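You operate a simulated robot arm through the tools that you are given. There is no shell and no other tool.

You are at the controls of a simulated two-armed robot. One attempt, no reset.

JOB
Move the heater plug to the heater socket, then reset the lights breaker.
Fine: lamp socket off first, cover shut after.

Only the result counts: the job must be done as asked and must still hold three seconds after the hand-in. Knocking over, shifting, dropping, spilling or breaking anything else fails it. A push-on lid holds only when it is set on centred and level and pressed home; a screw cap is set on level and turned clockwise until tight.

ROBOT AND FRAMES
Two 7-joint arms with fingered hands on one trunk that stands fixed in place. Base frame: the origin is at the foot of the trunk, x ahead of it, y to its left, z up. Units: cm, rad, N and s.
The left shoulder is at [7, 17.2, 140.2], the right one opposite. Each reaches about 115.6 cm from its shoulder. Payload 5 kg a hand.
The tool frame of a hand sits at the grasp point between the pads (the TCP): z along the fingers, y along the line on which they close. The tips reach 4.3 cm beyond it. The gripper opens to 14.4 cm; its body begins 5 cm behind the TCP. The gripper is a hand of 5 fingers: y runs from the thumb to the fingers, the wrist lies at [-2.1, -12.4, -22.1] in the tool frame, and closing takes about 1.5 s.
Orientation is that of the tool frame in the base frame, as a unit quaternion [x, y, z, w]. With the fingers straight down and the wrist toward the robot, the tool's x, y and z point along [0, 1, 0], [1, 0, 0] and [0, 0, -1] of the base frame.

CONTROLS
- The arms move only by the tool send_rows. It takes "left_rows", "right_rows" or both (then of equal length, played together; a hand with none holds still); each is a list of rows, each an object of numbers (a shift or turn left out is 0, a gripper value left out holds the last): "x", "y", "z": the shift along the base's x, y, z in cm; "ax", "ay", "az": the turn, a rotation vector about the base's x, y, z in rad; "hand": the opening, from 0 (shut) to 1 (fully open). In form: [{"x": .., "y": .., "z": .., "ax": .., "ay": .., "az": .., "hand": ..}, ...]. A call has 1 to 20 rows; each row shifts and turns the commanded pose from where the row before left it. A row lasts 0.2 s, in which the tool goes at most 5 cm and 0.15 rad; a call with a longer step from one row to the next is refused whole, and so is a gripper value outside its range. Where a pose cannot be reached the arm comes as near as it can. A force on the tool above 90 N (or 10 N above the force at the start of the call, whichever is more), or a blocked arm, ends the call early, and 0.2 s more pass. The fingers move at their own pace (about 4.5 cm/s each) and stop on an object; they squeeze with about 33 N. The grip force told is the motor's: it shows also when the fingers shut on nothing. Time passes only in rows, and 0.2 s behind the last, so rows that do not move let the fingers close. The reply holds the time, the measured pose of the TCP, the force on the tool along the base axes, the opening and the grip force, in the units named above and with some noise, with the torque about the TCP (base axes, N m) and any sound that the robot's microphone picked up.
- Cameras (640 x 400 px; columns grow to the right, rows downward): "scene" is now at [14.23, 3.54, 165.73]; the picture's right is [0.43, -0.90, 0.00], its down [-0.22, -0.11, -0.97] and it looks along [0.87, 0.42, -0.25] (base axes); focal length 318 px, centre (320, 200). "left" rides on the left gripper at [-8.6, -10.9, -16.8] in its tool frame; the picture's right is [-0.80, -0.28, 0.53], its down [0.54, -0.73, 0.42] and it looks along [0.27, 0.63, 0.73] (tool axes); focal length 275 px, centre (320, 200). "right" rides on the right gripper at [8.6, -10.8, -16.8] in its tool frame; the picture's right is [-0.80, 0.28, -0.53], its down [-0.54, -0.73, 0.42] and it looks along [-0.27, 0.63, 0.73] (tool axes); focal length 275 px, centre (320, 200). There is no depth. A picture from a camera that has moved, and an enlarged one, comes with that camera's place and axes in the base frame and with its lens. The place of the scene camera against the robot may be out by one fixed shift of up to 1.8 cm in any direction.
- capture(camera): a new picture of that camera. The clock stands still meanwhile.
- slide_trunk(by): slides the trunk up (or, below 0, down) by that many cm; the arms and the scene camera ride with it, the base frame stays. It gives what a move gives, with no picture.
- set_grasp(shape, hand): the hand has 5 fingers and takes this shape, open, in about a second: jaw (thumb against the fingers, like two jaws); tri (thumb and two fingers); tip (a fingertip pinch); poke (one finger out to press); point (the index stretched); flat (the hand flat); cup (the hand cupped); fist (a fist). The gripper value then closes the fingers along that shape, each until it touches; the sizes above hold for jaw. It gives what a move gives, with no picture.
- aim_head(pan, tilt): turns the head with the scene camera to pan (to the left, within 1.501 rad either way) and tilt (down, from -0.506 to 1.204), counted from straight ahead of the robot. It gives what a move gives.
- inspect(camera, box): a new picture of the part [left, top, right, bottom] of that camera's present view, enlarged. The clock stands still meanwhile.
- sign_off(): hands the job in; it is judged then, once.

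Nothing tells you positions but the pictures and the camera data. Unless the task says otherwise, let go and move clear before handing in.

The tools are called after "Call:" as name(argument=value, ...) on one line, values as JSON. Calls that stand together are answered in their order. send_rows: Moves the arms, as the interface text tells. Its arguments: {"type":"object","properties":{"left_rows":{"type":"array","items":{"type":"object","properties":{"x":{"type":"number"},"y":{"type":"number"},"z":{"type":"number"},"ax":{"type":"number"},"ay":{"type":"number"},"az":{"type":"number"},"hand":{"type":"number"}}}},"right_rows":{"type":"array","items":{"type":"object","properties":{"x":{"type":"number"},"y":{"type":"number"},"z":{"type":"number"},"ax":{"type":"number"},"ay":{"type":"number"},"az":{"type":"number"},"hand":{"type":"number"}}}}},"required":[]} The other tools are called the same way: slide_trunk (by) moves the trunk up or down; set_grasp (shape, hand) gives the hand a shape; aim_head (pan, tilt) turns the head that bears the scene camera; capture (camera) takes a picture; inspect (camera, box) takes an enlarged picture of a part of a camera's view; sign_off () hands the job in.

At the start:

```text
clock: 0.0
left_eef_pos: [50.86, 66.08, 159.59]
left_tcp_rot: [0.707, 0.707, 0.0, 0.0]
left_ft_force: [0.2, 0.2, -0.1]
left_ft_torque: [0.04, 0.01, -0.03]
left_gripper_width: 14.35
left_grip_force: 0.1
left_shape: jaw
right_eef_pos: [73.94, 14.95, 161.57]
right_tcp_rot: [0.707, 0.707, 0.0, 0.0]
right_ft_force: [-0.1, 0.4, 0.1]
right_ft_torque: [0.02, 0.01, 0.02]
right_gripper_width: 14.39
right_grip_force: 0.1
right_shape: jaw
trunk travel left (down, up): [-50.0, 44.0]
head pan, tilt (commanded): [0.45, 0.25]
```

scene: 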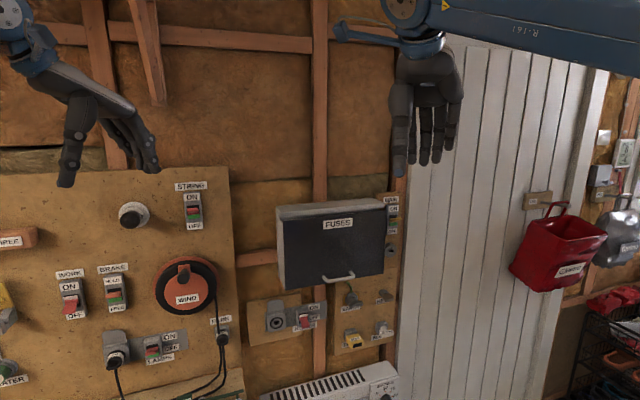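
right: 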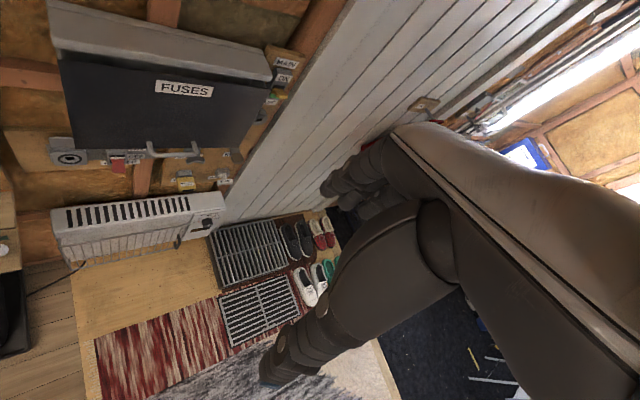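
left: 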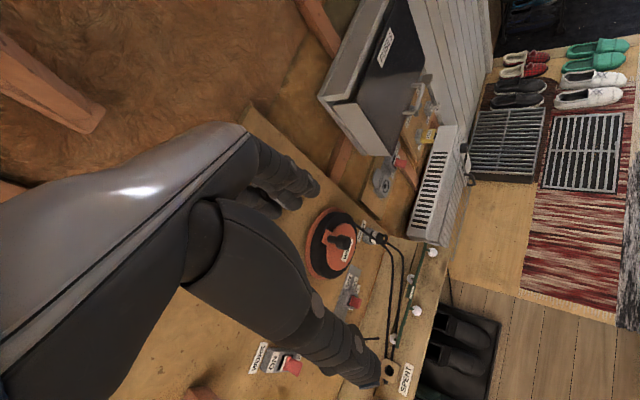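

I see a workshop wall with a fuse box, several switches and sockets on a board, and a heater below. I'll look closer at the labels and sockets before moving anything.

Call:
inspect(camera="scene", box=[0, 160, 240, 400])

Call:
inspect(camera="scene", box=[240, 180, 420, 400])

Call:
aim_head(pan=0.6, tilt=0.55)

Call:
capture(camera="scene")

```text
1.67 times, centred on (120, 280) of scene
camera zoom: at [14.23, 3.54, 165.73], right [0.43, -0.9, 0.0], down [-0.22, -0.11, -0.97], along [0.87, 0.42, -0.25], focal length 531 px, centre (653, 67)
```

zoom: 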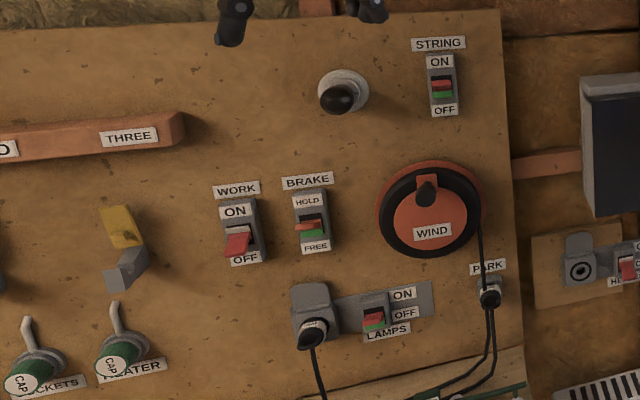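

```text
1.82 times, centred on (330, 290) of scene
camera zoom: at [14.23, 3.54, 165.73], right [0.43, -0.9, 0.0], down [-0.22, -0.11, -0.97], along [0.87, 0.42, -0.25], focal length 579 px, centre (302, 36)
```

zoom: 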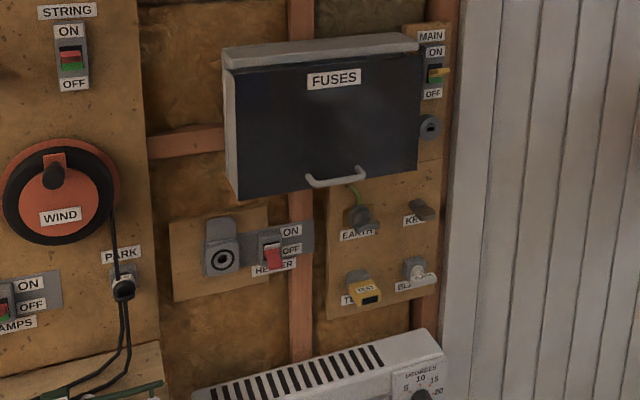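

```text
clock: 0.8
left_eef_pos: [50.77, 66.0, 159.56]
left_tcp_rot: [0.706, 0.708, 0.001, 0.0]
left_ft_force: [0.4, -0.4, 0.3]
left_ft_torque: [0.01, 0.02, -0.02]
left_gripper_width: 14.35
left_grip_force: 0.1
left_shape: jaw
right_eef_pos: [73.89, 14.92, 161.64]
right_tcp_rot: [0.707, 0.707, 0.0, 0.0]
right_ft_force: [0.1, 0.1, -0.1]
right_ft_torque: [-0.01, 0.0, 0.03]
right_gripper_width: 14.36
right_grip_force: 0.0
right_shape: jaw
trunk travel left (down, up): [-50.0, 44.0]
head pan, tilt (commanded): [0.6, 0.55]
```

```text
taken
camera scene: at [13.23, 4.55, 162.97], right [0.56, -0.83, 0.0], down [-0.43, -0.29, -0.85], along [0.7, 0.48, -0.52], focal length 318 px, centre (320, 200)
```

scene: 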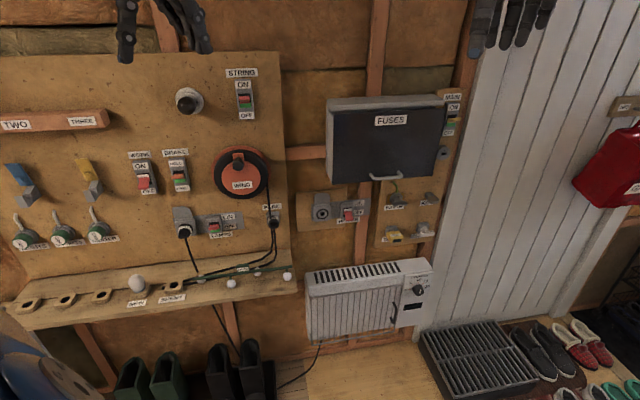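

The board hangs on a wall turned to the robot's left. One plug sits in the lamps socket, and its cord seems to run down behind the bench toward the heater. Another sits in "park" with the string of bulbs. I'll zoom in to confirm which is which.

Call:
aim_head(pan=0.75, tilt=0.6)

Call:
capture(camera="scene")

Call:
inspect(camera="scene", box=[190, 120, 390, 245])

Call:
inspect(camera="scene", box=[180, 180, 460, 400])

Call:
inspect(camera="scene", box=[340, 80, 540, 240])

```text
clock: 1.5
left_eef_pos: [50.81, 65.94, 159.56]
left_tcp_rot: [0.707, 0.707, 0.0, 0.0]
left_ft_force: [-0.2, -0.8, -0.1]
left_ft_torque: [-0.03, 0.0, -0.03]
left_gripper_width: 14.36
left_grip_force: 0.1
left_shape: jaw
right_eef_pos: [74.01, 14.94, 161.63]
right_tcp_rot: [0.707, 0.707, 0.0, 0.001]
right_ft_force: [0.4, 0.2, -0.4]
right_ft_torque: [-0.02, -0.01, 0.01]
right_gripper_width: 14.37
right_grip_force: 0.1
right_shape: jaw
trunk travel left (down, up): [-50.0, 44.0]
head pan, tilt (commanded): [0.75, 0.6]
```

```text
taken
camera scene: at [12.28, 5.5, 162.52], right [0.68, -0.73, 0.0], down [-0.41, -0.39, -0.82], along [0.6, 0.56, -0.57], focal length 318 px, centre (320, 200)
```

scene: 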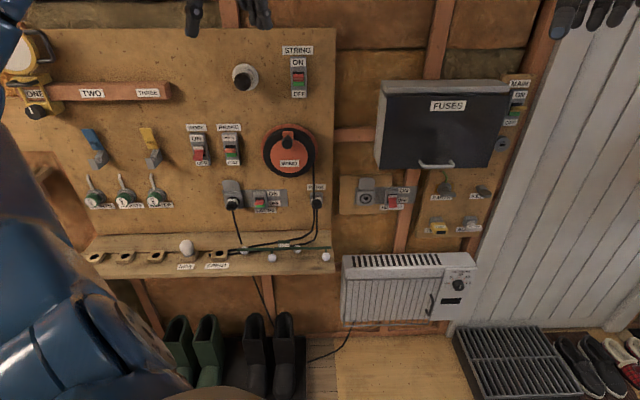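

```text
3.20 times, centred on (290, 182) of scene
camera zoom: at [12.28, 5.5, 162.52], right [0.68, -0.73, 0.0], down [-0.41, -0.39, -0.82], along [0.6, 0.56, -0.57], focal length 1019 px, centre (416, 256)
```

zoom: 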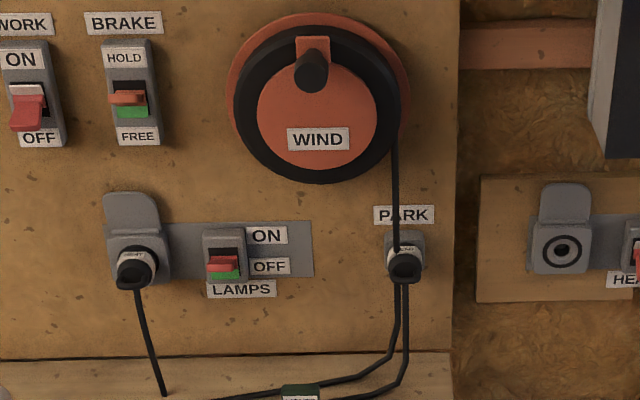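

```text
1.82 times, centred on (320, 290) of scene
camera zoom: at [12.28, 5.5, 162.52], right [0.68, -0.73, 0.0], down [-0.41, -0.39, -0.82], along [0.6, 0.56, -0.57], focal length 579 px, centre (320, 36)
```

zoom: 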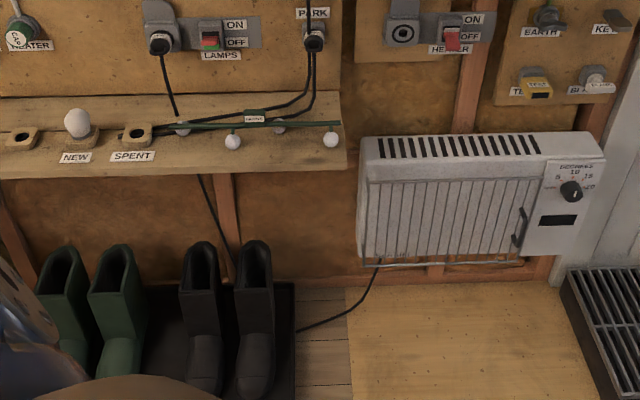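

```text
2.50 times, centred on (440, 160) of scene
camera zoom: at [12.28, 5.5, 162.52], right [0.68, -0.73, 0.0], down [-0.41, -0.39, -0.82], along [0.6, 0.56, -0.57], focal length 796 px, centre (20, 300)
```

zoom: 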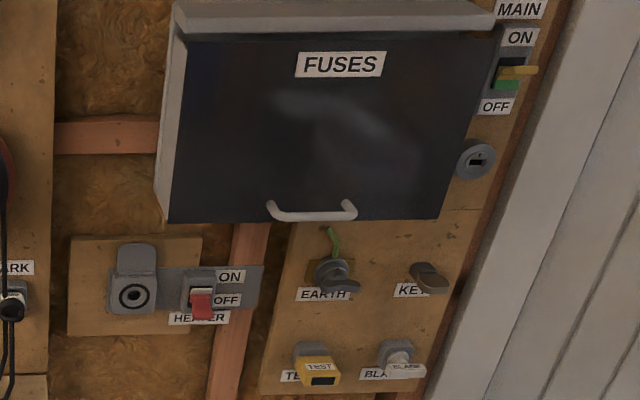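

The lamps-socket plug and the park plug both carry small labels. I'll read those, the switch states and the fuse box at full zoom.

Call:
inspect(camera="scene", box=[216, 172, 280, 212])

Call:
inspect(camera="scene", box=[290, 172, 354, 212])

Call:
inspect(camera="scene", box=[350, 172, 420, 216])

Call:
inspect(camera="scene", box=[370, 70, 540, 176])

Call:
inspect(camera="scene", box=[180, 230, 340, 280])

```text
10.00 times, centred on (248, 192) of scene
camera zoom: at [12.28, 5.5, 162.52], right [0.68, -0.73, 0.0], down [-0.41, -0.39, -0.82], along [0.6, 0.56, -0.57], focal length 3185 px, centre (1040, 280)
```

zoom: 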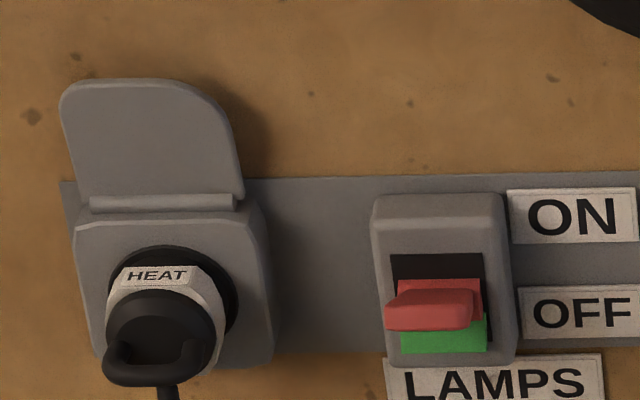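

```text
10.00 times, centred on (322, 192) of scene
camera zoom: at [12.28, 5.5, 162.52], right [0.68, -0.73, 0.0], down [-0.41, -0.39, -0.82], along [0.6, 0.56, -0.57], focal length 3185 px, centre (300, 280)
```

zoom: 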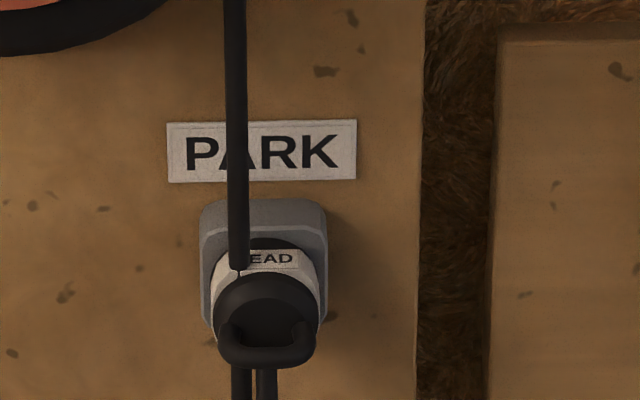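

```text
9.09 times, centred on (385, 194) of scene
camera zoom: at [12.28, 5.5, 162.52], right [0.68, -0.73, 0.0], down [-0.41, -0.39, -0.82], along [0.6, 0.56, -0.57], focal length 2896 px, centre (-271, 254)
```

zoom: 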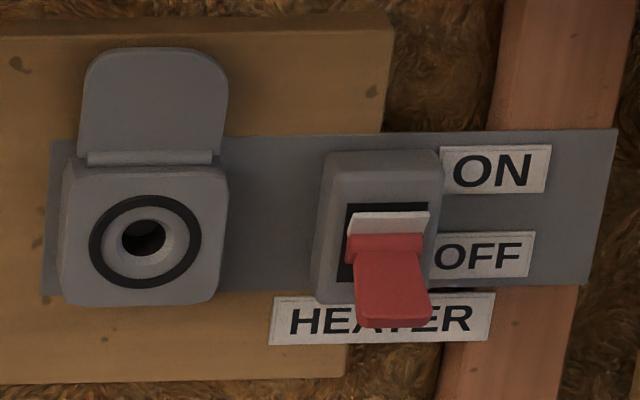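

```text
3.76 times, centred on (455, 123) of scene
camera zoom: at [12.28, 5.5, 162.52], right [0.68, -0.73, 0.0], down [-0.41, -0.39, -0.82], along [0.6, 0.56, -0.57], focal length 1199 px, centre (-188, 490)
```

zoom: 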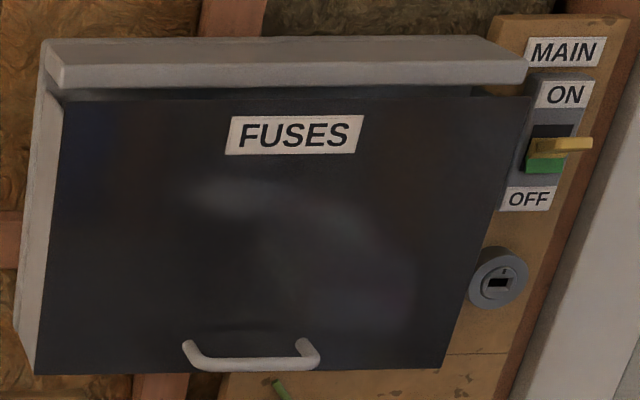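

```text
4.00 times, centred on (260, 255) of scene
camera zoom: at [12.28, 5.5, 162.52], right [0.68, -0.73, 0.0], down [-0.41, -0.39, -0.82], along [0.6, 0.56, -0.57], focal length 1274 px, centre (560, -20)
```

zoom: 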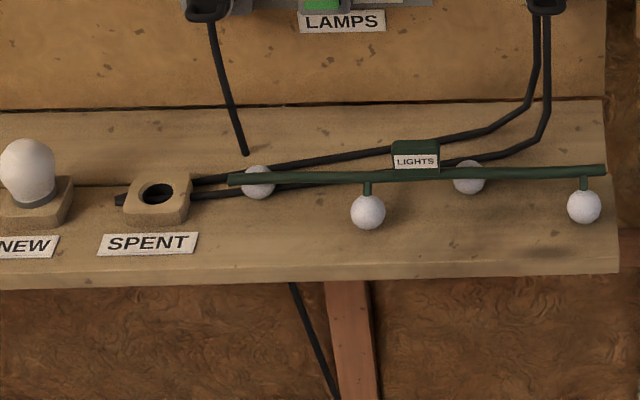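

The plug marked HEAT is in the LAMPS socket, and that socket's switch is up and shows green, so it is ON. The HEATER socket is empty with its flap open and its switch OFF. The fuse box cover has a handle at its bottom edge. I'll lower the trunk to bring everything within the left arm's reach and triangulate from a second height.

Call:
slide_trunk(by=-30)

Call:
capture(camera="scene")

Call:
capture(camera="left")

Call:
capture(camera="right")

```text
clock: 4.5
left_eef_pos: [50.8, 65.92, 129.51]
left_tcp_rot: [0.707, 0.708, 0.0, 0.0]
left_ft_force: [-0.1, -0.2, 0.4]
left_ft_torque: [0.0, -0.01, -0.01]
left_gripper_width: 14.38
left_grip_force: 0.1
left_shape: jaw
right_eef_pos: [73.95, 15.0, 131.68]
right_tcp_rot: [0.707, 0.707, -0.001, 0.0]
right_ft_force: [-0.9, 0.4, 0.0]
right_ft_torque: [0.0, -0.01, 0.01]
right_gripper_width: 14.37
right_grip_force: 0.0
right_shape: jaw
trunk travel left (down, up): [-20.0, 74.0]
head pan, tilt (commanded): [0.75, 0.6]
```

```text
taken
camera scene: at [12.26, 5.49, 132.52], right [0.68, -0.73, 0.0], down [-0.41, -0.39, -0.82], along [0.6, 0.56, -0.57], focal length 318 px, centre (320, 200)
```

scene: 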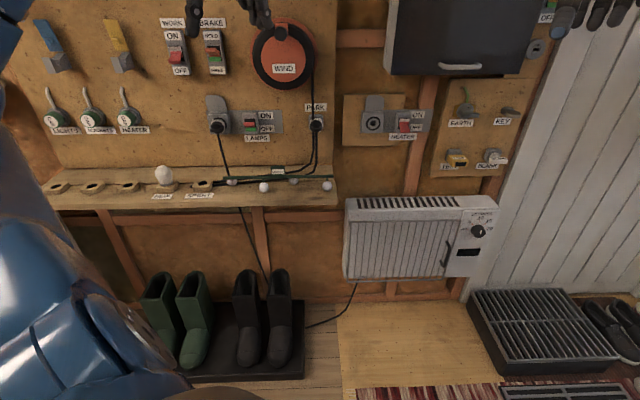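

```text
taken
camera left: at [40.06, 57.28, 146.22], right [-0.28, -0.8, -0.53], down [-0.73, 0.54, -0.42], along [0.63, 0.27, -0.73], focal length 275 px, centre (320, 200)
```

left: 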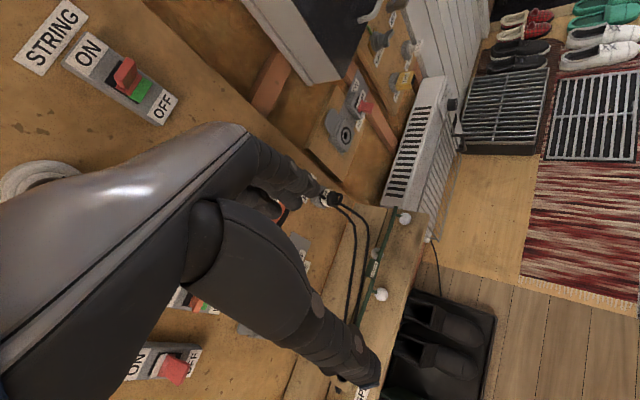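

```text
taken
camera right: at [63.15, 23.59, 148.39], right [0.28, -0.8, 0.53], down [-0.73, -0.54, -0.42], along [0.63, -0.27, -0.73], focal length 275 px, centre (320, 200)
```

right: 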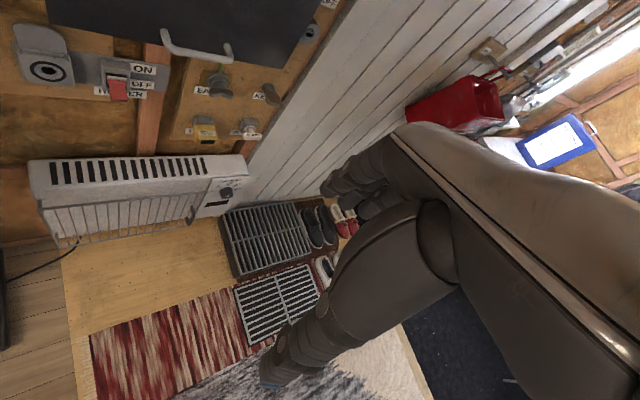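

I've got good parallax now. I'll zoom on the key features from this height to triangulate accurately.

Call:
inspect(camera="scene", box=[200, 90, 296, 150])

Call:
inspect(camera="scene", box=[340, 90, 436, 150])

Call:
inspect(camera="scene", box=[370, 0, 562, 120])

Call:
inspect(camera="scene", box=[130, 0, 330, 125])

Call:
inspect(camera="right", box=[0, 0, 320, 200])

Call:
inspect(camera="left", box=[240, 0, 480, 300])

```text
6.67 times, centred on (248, 120) of scene
camera zoom: at [12.26, 5.49, 132.52], right [0.68, -0.73, 0.0], down [-0.41, -0.39, -0.82], along [0.6, 0.56, -0.57], focal length 2123 px, centre (800, 733)
```

zoom: 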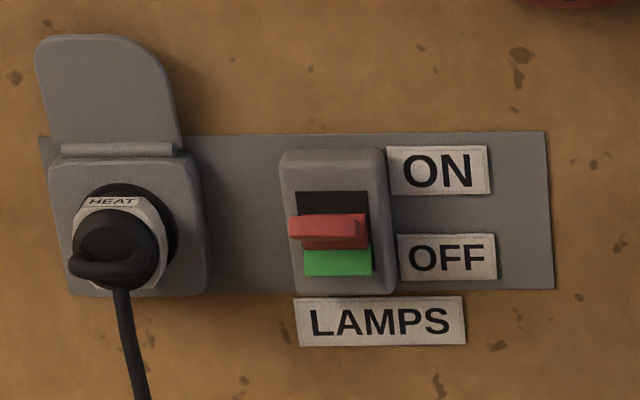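

```text
6.67 times, centred on (388, 120) of scene
camera zoom: at [12.26, 5.49, 132.52], right [0.68, -0.73, 0.0], down [-0.41, -0.39, -0.82], along [0.6, 0.56, -0.57], focal length 2123 px, centre (-133, 733)
```

zoom: 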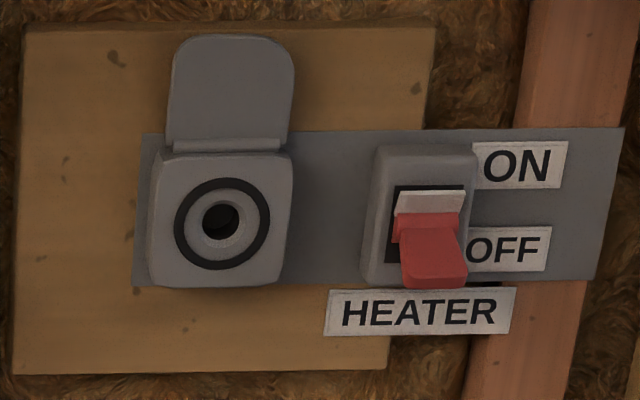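

```text
3.33 times, centred on (466, 60) of scene
camera zoom: at [12.26, 5.49, 132.52], right [0.68, -0.73, 0.0], down [-0.41, -0.39, -0.82], along [0.6, 0.56, -0.57], focal length 1062 px, centre (-167, 667)
```

zoom: 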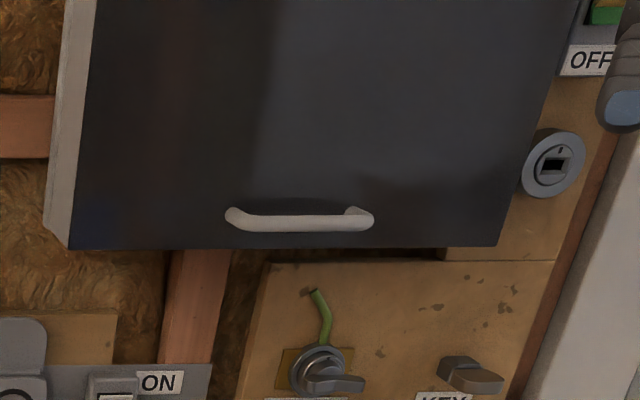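

```text
3.20 times, centred on (230, 62) of scene
camera zoom: at [12.26, 5.49, 132.52], right [0.68, -0.73, 0.0], down [-0.41, -0.39, -0.82], along [0.6, 0.56, -0.57], focal length 1019 px, centre (608, 640)
```

zoom: 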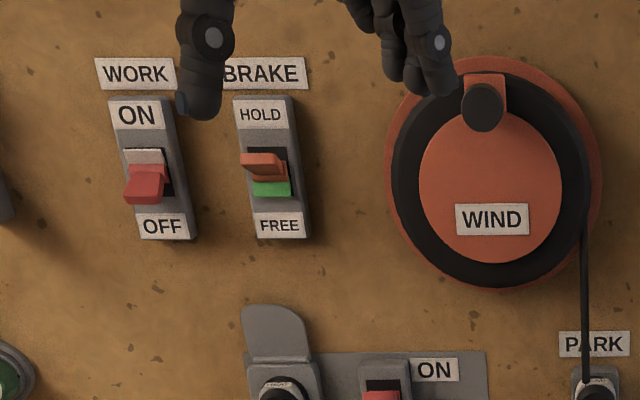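

```text
2.00 times, centred on (160, 100) of right
camera zoom: at [63.15, 23.59, 148.39], right [0.28, -0.8, 0.53], down [-0.73, -0.54, -0.42], along [0.63, -0.27, -0.73], focal length 551 px, centre (640, 400)
```

zoom: 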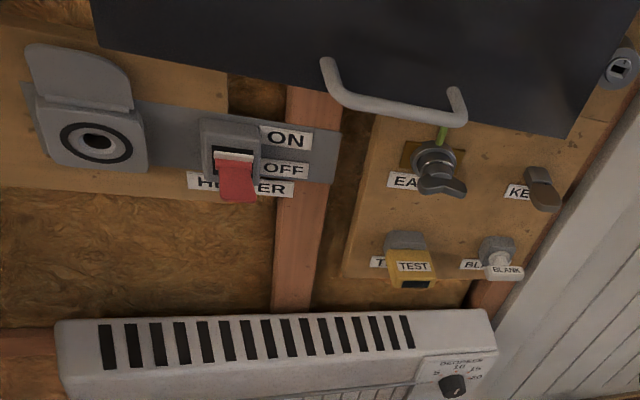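

```text
1.33 times, centred on (360, 150) of left
camera zoom: at [40.06, 57.28, 146.22], right [-0.28, -0.8, -0.53], down [-0.73, 0.54, -0.42], along [0.63, 0.27, -0.73], focal length 367 px, centre (267, 267)
```

zoom: 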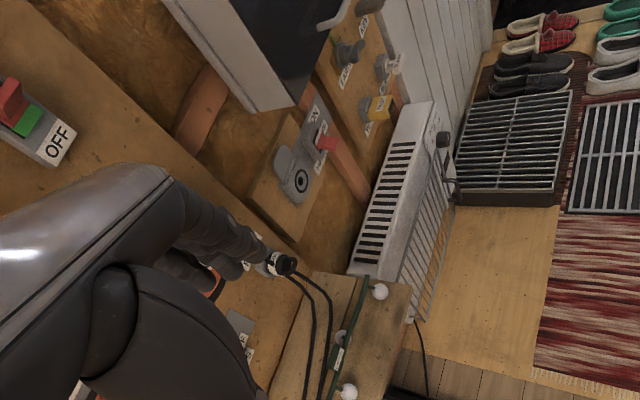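

The wall faces the robot at 45° and its right-hand direction is [0.71, -0.71, 0]. The lamps socket is near [63, 96, 94], the heater socket near [99, 62, 94] and the cover handle near [108, 40, 112]. I'll turn the left hand to point at the wall, staying well clear of it.

Call:
send_rows(left_rows=[{"x": -1, "y": -1, "z": -2, "az": 0.1309}, {"x": -1, "y": -1, "z": -2, "az": 0.1309}, {"x": -1, "y": -1, "z": -2, "az": 0.1309}, {"x": -1, "y": -1, "z": -2, "az": 0.1309}, {"x": -1, "y": -1, "z": -2, "az": 0.1309}, {"x": -1, "y": -1, "z": -2, "az": 0.1309}, {"z": -1, "ax": 0.101, "ay": -0.101}, {"z": -1, "ax": 0.101, "ay": -0.101}, {"z": -1, "ax": 0.101, "ay": -0.101}, {"z": -1, "ax": 0.101, "ay": -0.101}, {"z": -1, "ax": 0.101, "ay": -0.101}, {"z": -1, "ax": 0.101, "ay": -0.101}, {"z": -1, "ax": 0.101, "ay": -0.101}, {"z": -1, "ax": 0.101, "ay": -0.101}, {"z": -1, "ax": 0.101, "ay": -0.101}, {"z": -1, "ax": 0.101, "ay": -0.101}, {"z": -1, "ax": 0.101, "ay": -0.101}])

Call:
capture(camera="left")

Call:
capture(camera="scene")

```text
clock: 8.1
left_eef_pos: [50.15, 66.36, 111.21]
left_tcp_rot: [0.316, 0.63, 0.666, 0.245]
left_ft_force: [0.1, 0.6, -0.4]
left_ft_torque: [-0.01, -0.01, 0.03]
left_gripper_width: 14.39
left_grip_force: 0.0
left_shape: jaw
left hand out of reach, approached as far as the arm can: row 5, 6, 10, 11, 12, 13, 14
right_eef_pos: [74.08, 14.88, 131.51]
right_tcp_rot: [0.707, 0.707, -0.001, 0.0]
right_ft_force: [0.8, -0.4, -0.6]
right_ft_torque: [-0.01, 0.01, 0.01]
right_gripper_width: 14.36
right_grip_force: 0.0
right_shape: jaw
trunk travel left (down, up): [-20.0, 74.0]
head pan, tilt (commanded): [0.75, 0.6]
```

```text
taken
camera left: at [43.27, 49.56, 99.29], right [0.91, -0.19, -0.37], down [-0.11, 0.74, -0.66], along [0.4, 0.64, 0.66], focal length 275 px, centre (320, 200)
```

left: 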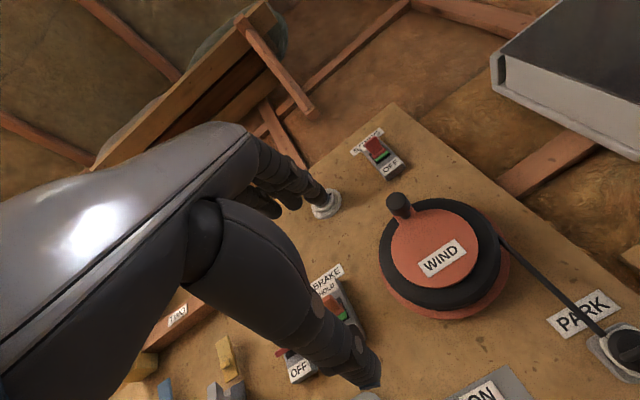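

```text
taken
camera scene: at [12.36, 5.45, 132.53], right [0.68, -0.73, 0.0], down [-0.41, -0.39, -0.82], along [0.6, 0.56, -0.57], focal length 318 px, centre (320, 200)
```

scene: 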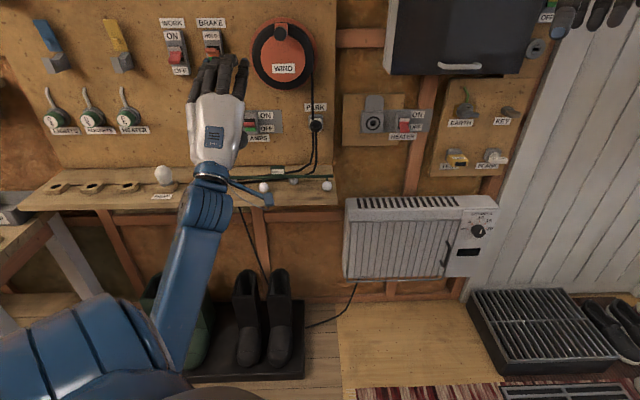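

The hand reached roughly the pose I asked for, with the arm coming up from below. The bench's front edge is close beneath the sockets, so I'll pitch the hand down about 40° to bring the wrist up. From there I can look at the plug and the lamps switch.

Call:
send_rows(left_rows=[{"x": -0.8, "y": 1.3, "z": -1.6, "ax": -0.083, "ay": 0.06, "az": 0.0045}, {"x": -0.8, "y": 1.3, "z": -1.6, "ax": -0.083, "ay": 0.06, "az": 0.0045}, {"x": -0.8, "y": 1.3, "z": -1.6, "ax": -0.083, "ay": 0.06, "az": 0.0045}, {"x": -0.8, "y": 1.3, "z": -1.6, "ax": -0.083, "ay": 0.06, "az": 0.0045}, {"x": -0.8, "y": 1.3, "z": -1.6, "ax": -0.083, "ay": 0.06, "az": 0.0045}, {"x": -0.8, "y": 1.3, "z": -1.6, "ax": -0.083, "ay": 0.06, "az": 0.0045}, {"x": -0.8, "y": 1.3, "z": -1.6, "ax": -0.083, "ay": 0.06, "az": 0.0045}])

Call:
capture(camera="left")

Call:
capture(camera="scene")

```text
clock: 9.7
left_eef_pos: [44.73, 75.74, 99.86]
left_tcp_rot: [0.353, 0.836, 0.381, 0.18]
left_ft_force: [0.5, -1.1, -0.5]
left_ft_torque: [-0.01, -0.02, -0.02]
left_gripper_width: 14.4
left_grip_force: 0.1
left_shape: jaw
right_eef_pos: [73.96, 14.94, 131.45]
right_tcp_rot: [0.707, 0.707, 0.001, 0.0]
right_ft_force: [-1.0, -0.3, 0.5]
right_ft_torque: [0.0, -0.04, -0.02]
right_gripper_width: 14.37
right_grip_force: 0.0
right_shape: jaw
trunk travel left (down, up): [-20.0, 74.0]
head pan, tilt (commanded): [0.75, 0.6]
```

```text
taken
camera left: at [36.27, 55.85, 102.66], right [0.72, -0.44, -0.54], down [-0.46, 0.28, -0.84], along [0.52, 0.86, 0.0], focal length 275 px, centre (320, 200)
```

left: 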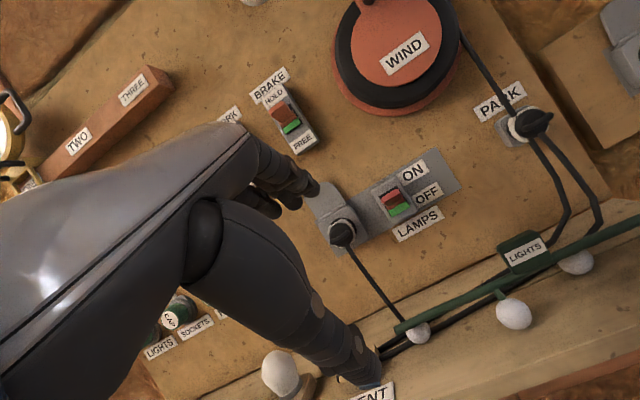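

```text
taken
camera scene: at [12.28, 5.54, 132.51], right [0.68, -0.73, 0.0], down [-0.41, -0.39, -0.82], along [0.6, 0.56, -0.57], focal length 318 px, centre (320, 200)
```

scene: 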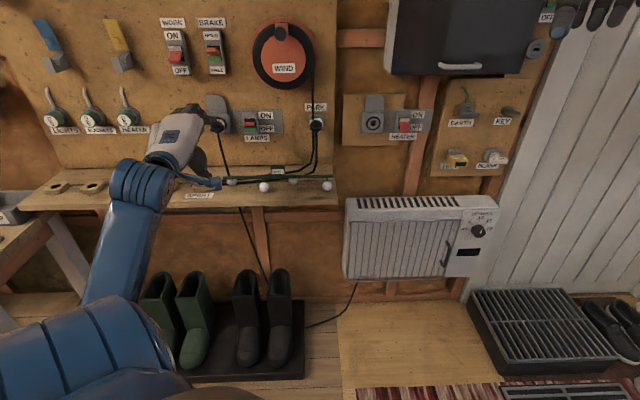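

The left camera now has a clear view of the lamps socket and switch. I'll zoom in on both.

Call:
inspect(camera="left", box=[290, 140, 466, 250])

Call:
inspect(camera="left", box=[480, 60, 640, 160])

```text
3.64 times, centred on (378, 195) of left
camera zoom: at [36.27, 55.85, 102.66], right [0.72, -0.44, -0.54], down [-0.46, 0.28, -0.84], along [0.52, 0.86, 0.0], focal length 1001 px, centre (109, 218)
```

zoom: 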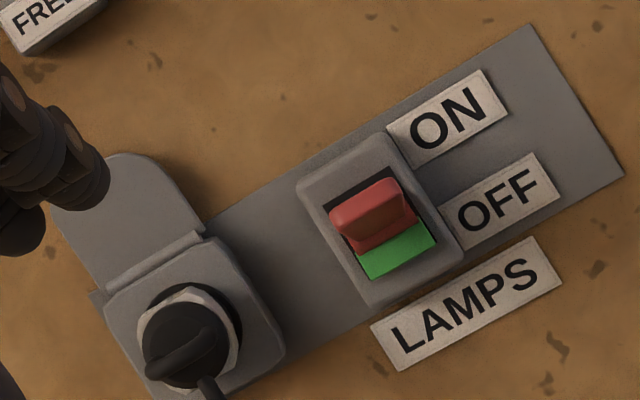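

```text
4.00 times, centred on (560, 110) of left
camera zoom: at [36.27, 55.85, 102.66], right [0.72, -0.44, -0.54], down [-0.46, 0.28, -0.84], along [0.52, 0.86, 0.0], focal length 1101 px, centre (-640, 560)
```

zoom: 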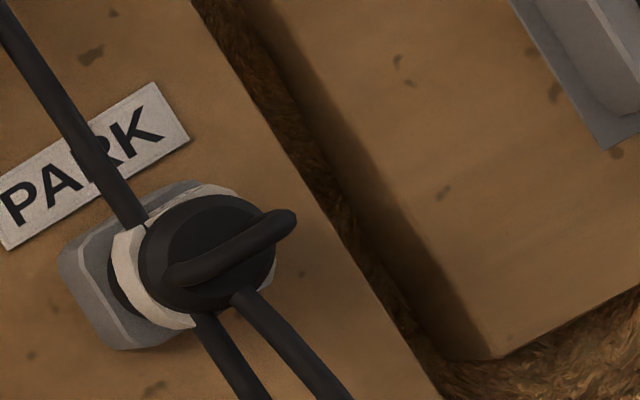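

The plug has an octagonal white collar, a black body, and a horizontal handle bar on its face with the cable leaving below. The lamps switch lever is up (ON). I'll shape the left hand to poke and see where its fingertip sits.

Call:
set_grasp(hand="left", shape="poke")

Call:
capture(camera="left")

Call:
inspect(camera="scene", box=[120, 80, 320, 205])

```text
clock: 10.6
left_eef_pos: [44.56, 75.75, 99.98]
left_tcp_rot: [0.351, 0.836, 0.382, 0.179]
left_ft_force: [-0.2, 0.6, -0.3]
left_ft_torque: [0.01, -0.01, 0.04]
left_gripper_width: 0.01
left_grip_force: 0.2
left_shape: poke
right_eef_pos: [74.01, 15.02, 131.53]
right_tcp_rot: [0.707, 0.707, -0.001, 0.0]
right_ft_force: [0.3, -0.4, -0.2]
right_ft_torque: [0.0, -0.04, -0.03]
right_gripper_width: 14.39
right_grip_force: 0.2
right_shape: jaw
trunk travel left (down, up): [-20.0, 74.0]
head pan, tilt (commanded): [0.75, 0.6]
```

```text
taken
camera left: at [36.28, 55.81, 102.67], right [0.72, -0.43, -0.54], down [-0.46, 0.28, -0.84], along [0.52, 0.86, 0.0], focal length 275 px, centre (320, 200)
```

left: 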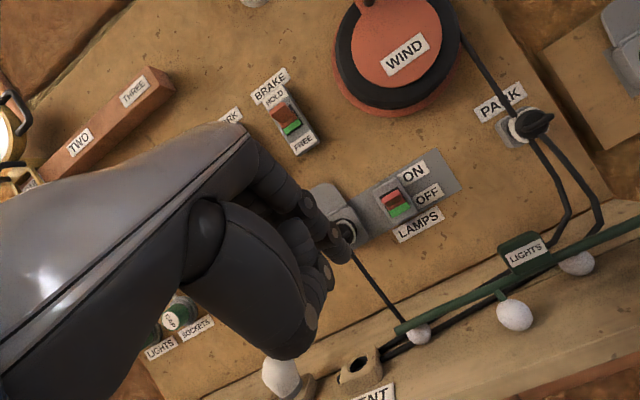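

```text
3.20 times, centred on (220, 142) of scene
camera zoom: at [12.27, 5.5, 132.52], right [0.68, -0.73, 0.0], down [-0.41, -0.39, -0.82], along [0.6, 0.56, -0.57], focal length 1019 px, centre (640, 384)
```

zoom: 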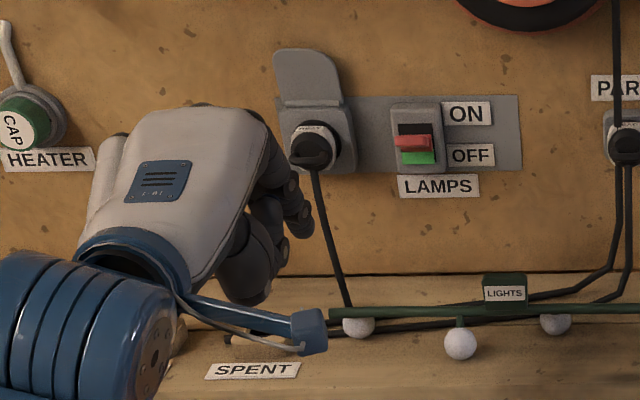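

The index finger is out. I'll zoom in to find its tip exactly in both cameras.

Call:
inspect(camera="left", box=[220, 130, 400, 360])

Call:
inspect(camera="scene", box=[180, 110, 244, 180])

```text
1.74 times, centred on (310, 245) of left
camera zoom: at [36.28, 55.81, 102.67], right [0.72, -0.43, -0.54], down [-0.46, 0.28, -0.84], along [0.52, 0.86, 0.0], focal length 479 px, centre (337, 122)
```

zoom: 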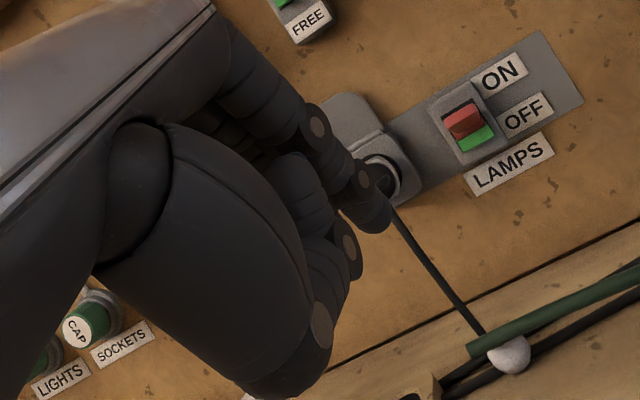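

```text
5.71 times, centred on (212, 145) of scene
camera zoom: at [12.27, 5.5, 132.52], right [0.68, -0.73, 0.0], down [-0.41, -0.39, -0.82], along [0.6, 0.56, -0.57], focal length 1820 px, centre (937, 514)
```

zoom: 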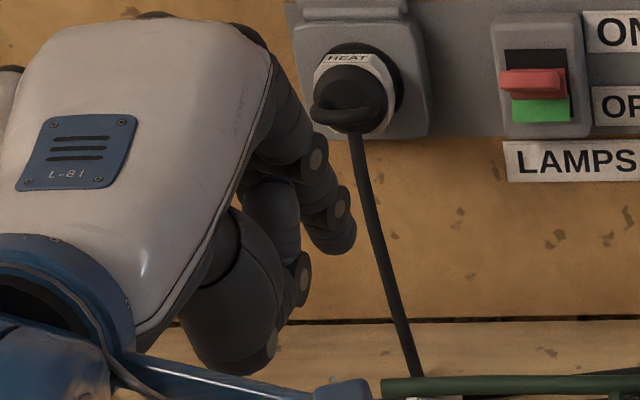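

The poke tip sits about 4.4 cm beyond the TCP along the fingers. I'll bring it to a standoff above and in front of the lamps lever, then take another picture to triangulate the depth.

Call:
send_rows(left_rows=[{"x": 3, "y": 1.15, "z": 0.8}, {"x": 3, "y": 1.15, "z": 0.8}, {"x": 3, "y": 1.15, "z": 0.8}, {"x": 3, "y": 1.15, "z": 0.8}, {"x": 2.5, "y": 1.0, "z": 0.8}])

Call:
capture(camera="left")

Call:
inspect(camera="scene", box=[190, 60, 318, 140])

```text
clock: 11.8
left_eef_pos: [59.04, 81.26, 103.83]
left_tcp_rot: [0.352, 0.835, 0.382, 0.179]
left_ft_force: [0.1, -0.1, 0.2]
left_ft_torque: [-0.01, 0.02, -0.01]
left_gripper_width: 0.0
left_grip_force: 0.1
left_shape: poke
right_eef_pos: [74.12, 15.02, 131.49]
right_tcp_rot: [0.707, 0.707, -0.002, 0.0]
right_ft_force: [0.4, -1.2, 0.3]
right_ft_torque: [-0.01, -0.01, -0.03]
right_gripper_width: 14.36
right_grip_force: 0.0
right_shape: jaw
trunk travel left (down, up): [-20.0, 74.0]
head pan, tilt (commanded): [0.75, 0.6]
```

```text
taken
camera left: at [50.65, 61.41, 106.45], right [0.72, -0.43, -0.54], down [-0.46, 0.28, -0.84], along [0.51, 0.86, 0.0], focal length 275 px, centre (320, 200)
```

left: 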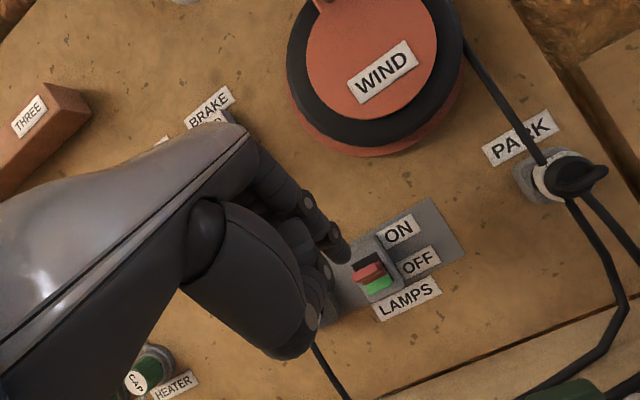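

```text
5.00 times, centred on (254, 100) of scene
camera zoom: at [12.33, 5.49, 132.51], right [0.68, -0.73, 0.0], down [-0.41, -0.39, -0.82], along [0.6, 0.56, -0.57], focal length 1593 px, centre (650, 700)
```

zoom: 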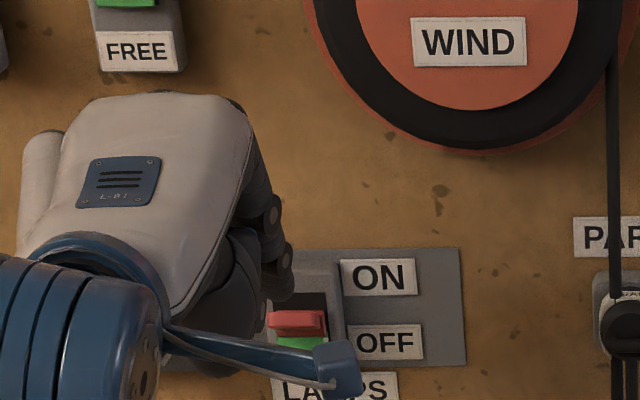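

Zooming on the lever for triangulation.

Call:
inspect(camera="left", box=[300, 200, 428, 300])

```text
4.00 times, centred on (364, 250) of left
camera zoom: at [50.65, 61.41, 106.45], right [0.72, -0.43, -0.54], down [-0.46, 0.28, -0.84], along [0.51, 0.86, 0.0], focal length 1101 px, centre (144, 0)
```

zoom: 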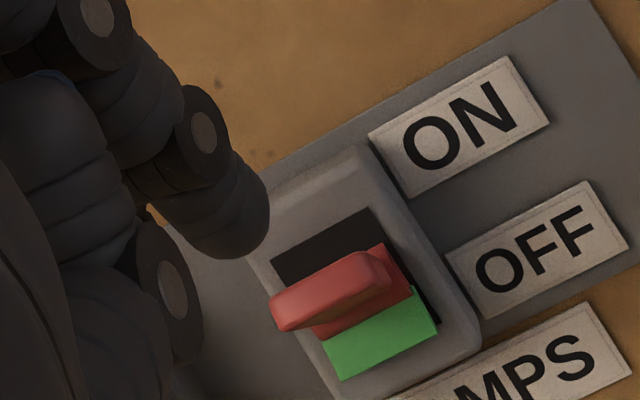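

The lever tip is at about [65.4, 86.2, 97.6] and the fingertip is at about [62, 83, 101]. I'll move the tip in over the lever and push straight down to switch the lamps socket off.

Call:
send_rows(left_rows=[{"x": 1.3, "y": 1.3}, {"x": 1.3, "y": 1.3}, {"x": 1.3, "y": 1.3}, {"z": -0.8}, {"z": -0.8}, {"z": -0.8}, {"z": -0.8}, {"z": -0.8}])

Call:
inspect(camera="left", box=[280, 180, 440, 300])

Call:
inspect(camera="scene", box=[190, 60, 318, 140])

```text
clock: 13.6
left_eef_pos: [63.04, 85.08, 99.8]
left_tcp_rot: [0.352, 0.835, 0.382, 0.18]
left_ft_force: [0.4, -0.3, -0.4]
left_ft_torque: [-0.01, 0.03, -0.01]
left_gripper_width: 0.0
left_grip_force: 0.1
left_shape: poke
right_eef_pos: [73.96, 15.0, 131.59]
right_tcp_rot: [0.707, 0.707, 0.0, 0.0]
right_ft_force: [-0.1, -0.6, -0.4]
right_ft_torque: [-0.02, 0.02, -0.02]
right_gripper_width: 14.39
right_grip_force: 0.0
right_shape: jaw
trunk travel left (down, up): [-20.0, 74.0]
head pan, tilt (commanded): [0.75, 0.6]
```

```text
3.33 times, centred on (360, 240) of left
camera zoom: at [54.65, 65.26, 102.42], right [0.72, -0.43, -0.54], down [-0.46, 0.28, -0.84], along [0.51, 0.86, 0.0], focal length 918 px, centre (187, 67)
```

zoom: 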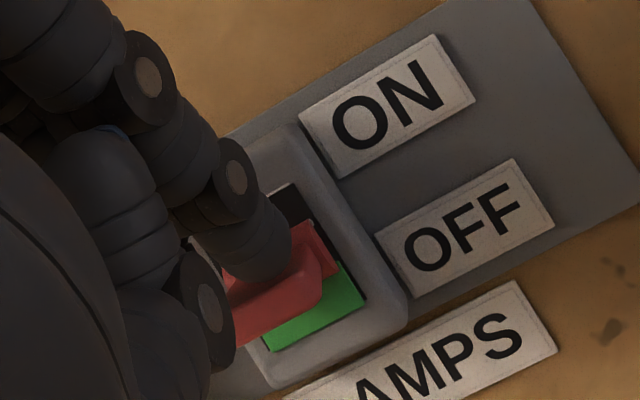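

```text
5.00 times, centred on (254, 100) of scene
camera zoom: at [12.3, 5.52, 132.51], right [0.68, -0.73, 0.0], down [-0.41, -0.39, -0.82], along [0.6, 0.56, -0.57], focal length 1593 px, centre (650, 700)
```

zoom: 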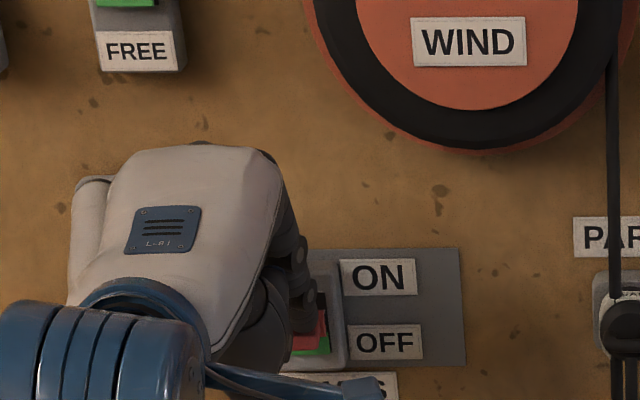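

The fingertip is resting right on top of the red lever. I'll keep pressing down.

Call:
send_rows(left_rows=[{"z": -0.6}, {"z": -0.6}, {"z": -0.6}, {"z": -0.6}, {"z": -0.6}])

Call:
inspect(camera="left", box=[280, 160, 440, 280])

```text
clock: 14.8
left_eef_pos: [62.53, 84.7, 98.0]
left_tcp_rot: [0.351, 0.833, 0.388, 0.182]
left_ft_force: [-7.4, -7.8, 35.3]
left_ft_torque: [0.92, -0.49, 0.07]
left_gripper_width: 0.01
left_grip_force: 0.1
left_shape: poke
right_eef_pos: [73.64, 14.48, 131.83]
right_tcp_rot: [0.707, 0.708, 0.003, 0.001]
right_ft_force: [0.1, 0.0, -1.0]
right_ft_torque: [0.0, -0.02, 0.0]
right_gripper_width: 14.38
right_grip_force: 0.0
right_shape: jaw
trunk travel left (down, up): [-20.0, 74.0]
head pan, tilt (commanded): [0.75, 0.6]
```

```text
3.33 times, centred on (360, 220) of left
camera zoom: at [54.18, 64.8, 100.26], right [0.73, -0.43, -0.53], down [-0.45, 0.29, -0.85], along [0.51, 0.86, 0.01], focal length 918 px, centre (187, 133)
```

zoom: 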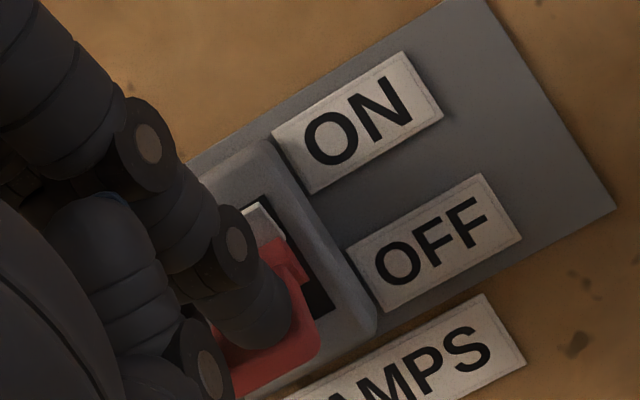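

The lever is down and the white flag shows above it, so the lamps socket is off. I'll back off upward and out, then verify.

Call:
send_rows(left_rows=[{"z": 1.2}, {"z": 1.5}, {"z": 1.5}, {"x": -2, "y": -2}, {"x": -2.5, "y": -2.5}, {"x": -3, "y": -3}, {"x": -3, "y": -3}])

Call:
capture(camera="left")

Call:
inspect(camera="scene", box=[190, 60, 318, 140])

```text
clock: 16.4
left_eef_pos: [52.59, 74.42, 101.37]
left_tcp_rot: [0.352, 0.835, 0.383, 0.18]
left_ft_force: [0.5, -0.6, 0.9]
left_ft_torque: [0.0, 0.04, 0.02]
left_gripper_width: 0.0
left_grip_force: 0.0
left_shape: poke
right_eef_pos: [73.93, 14.79, 131.64]
right_tcp_rot: [0.707, 0.708, 0.0, 0.0]
right_ft_force: [-0.6, -0.8, -0.2]
right_ft_torque: [0.0, 0.0, -0.02]
right_gripper_width: 14.37
right_grip_force: 0.0
right_shape: jaw
trunk travel left (down, up): [-20.0, 74.0]
head pan, tilt (commanded): [0.75, 0.6]
```

```text
taken
camera left: at [44.27, 54.59, 103.91], right [0.72, -0.43, -0.54], down [-0.46, 0.28, -0.84], along [0.51, 0.86, 0.0], focal length 275 px, centre (320, 200)
```

left: 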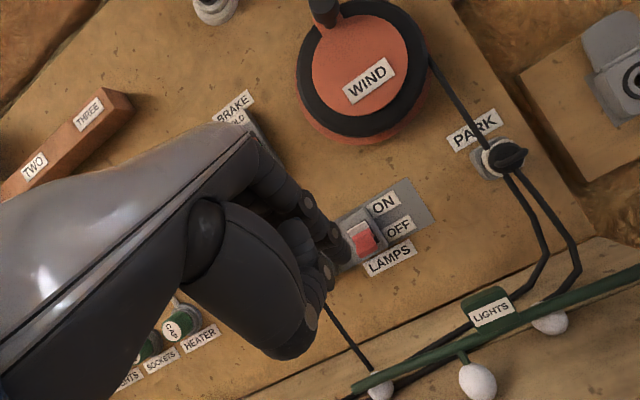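

```text
5.00 times, centred on (254, 100) of scene
camera zoom: at [12.2, 5.42, 132.53], right [0.68, -0.73, 0.0], down [-0.41, -0.38, -0.83], along [0.6, 0.56, -0.56], focal length 1593 px, centre (650, 700)
```

zoom: 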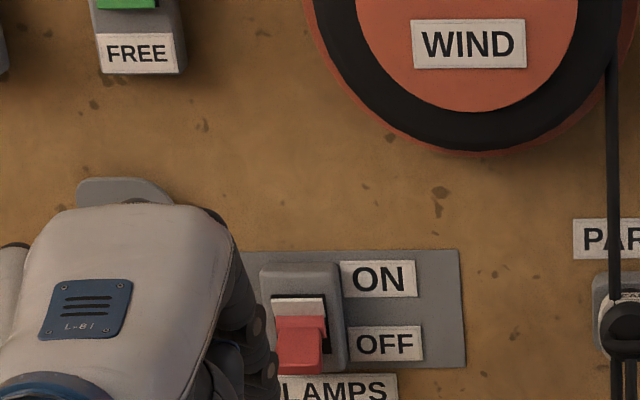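

The lamps switch now reads OFF. Next is the HEAT plug, so I'll shift the hand to the left of it to get a clean close look with the left camera.

Call:
send_rows(left_rows=[{"x": -1.6, "y": 2.7, "z": 0.2}, {"x": -1.6, "y": 2.7, "z": 0.2}, {"x": -1.6, "y": 2.7, "z": 0.2}, {"x": -1.6, "y": 2.7, "z": 0.2}, {"x": -1.6, "y": 2.7, "z": 0.2}])

Call:
capture(camera="left")

Call:
inspect(camera="left", box=[280, 180, 440, 280])

Call:
capture(camera="scene")

```text
clock: 17.6
left_eef_pos: [44.65, 87.9, 101.89]
left_tcp_rot: [0.352, 0.836, 0.382, 0.179]
left_ft_force: [-0.3, 0.4, -0.6]
left_ft_torque: [-0.01, 0.0, 0.01]
left_gripper_width: 0.02
left_grip_force: 0.1
left_shape: poke
right_eef_pos: [73.98, 14.97, 131.72]
right_tcp_rot: [0.707, 0.707, -0.001, 0.0]
right_ft_force: [0.7, 0.7, -0.1]
right_ft_torque: [-0.04, 0.0, -0.01]
right_gripper_width: 14.36
right_grip_force: 0.1
right_shape: jaw
trunk travel left (down, up): [-20.0, 74.0]
head pan, tilt (commanded): [0.75, 0.6]
```

```text
taken
camera left: at [36.24, 68.1, 104.56], right [0.72, -0.43, -0.54], down [-0.46, 0.28, -0.84], along [0.52, 0.86, 0.0], focal length 275 px, centre (320, 200)
```

left: 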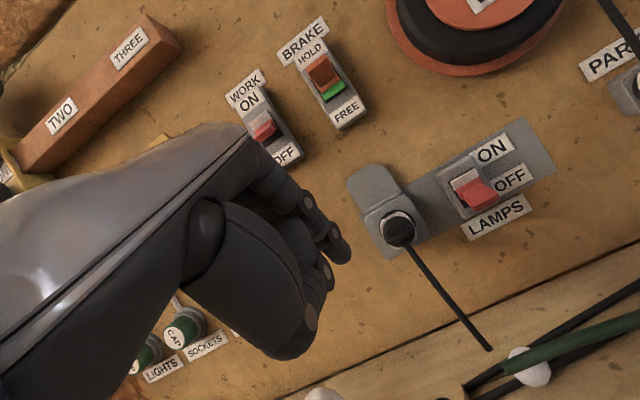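

```text
4.00 times, centred on (360, 230) of left
camera zoom: at [36.24, 68.1, 104.56], right [0.72, -0.43, -0.54], down [-0.46, 0.28, -0.84], along [0.52, 0.86, 0.0], focal length 1101 px, centre (160, 80)
```

zoom: 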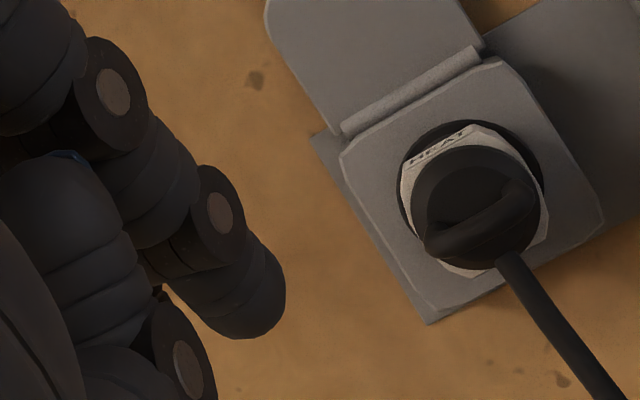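

```text
taken
camera scene: at [12.22, 5.54, 132.52], right [0.68, -0.73, 0.0], down [-0.41, -0.39, -0.82], along [0.6, 0.56, -0.57], focal length 318 px, centre (320, 200)
```

scene: 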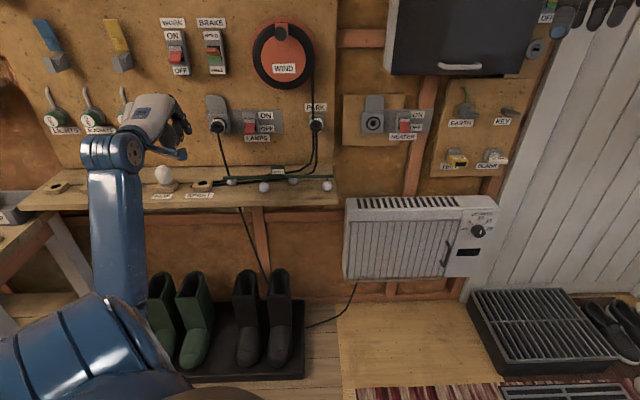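

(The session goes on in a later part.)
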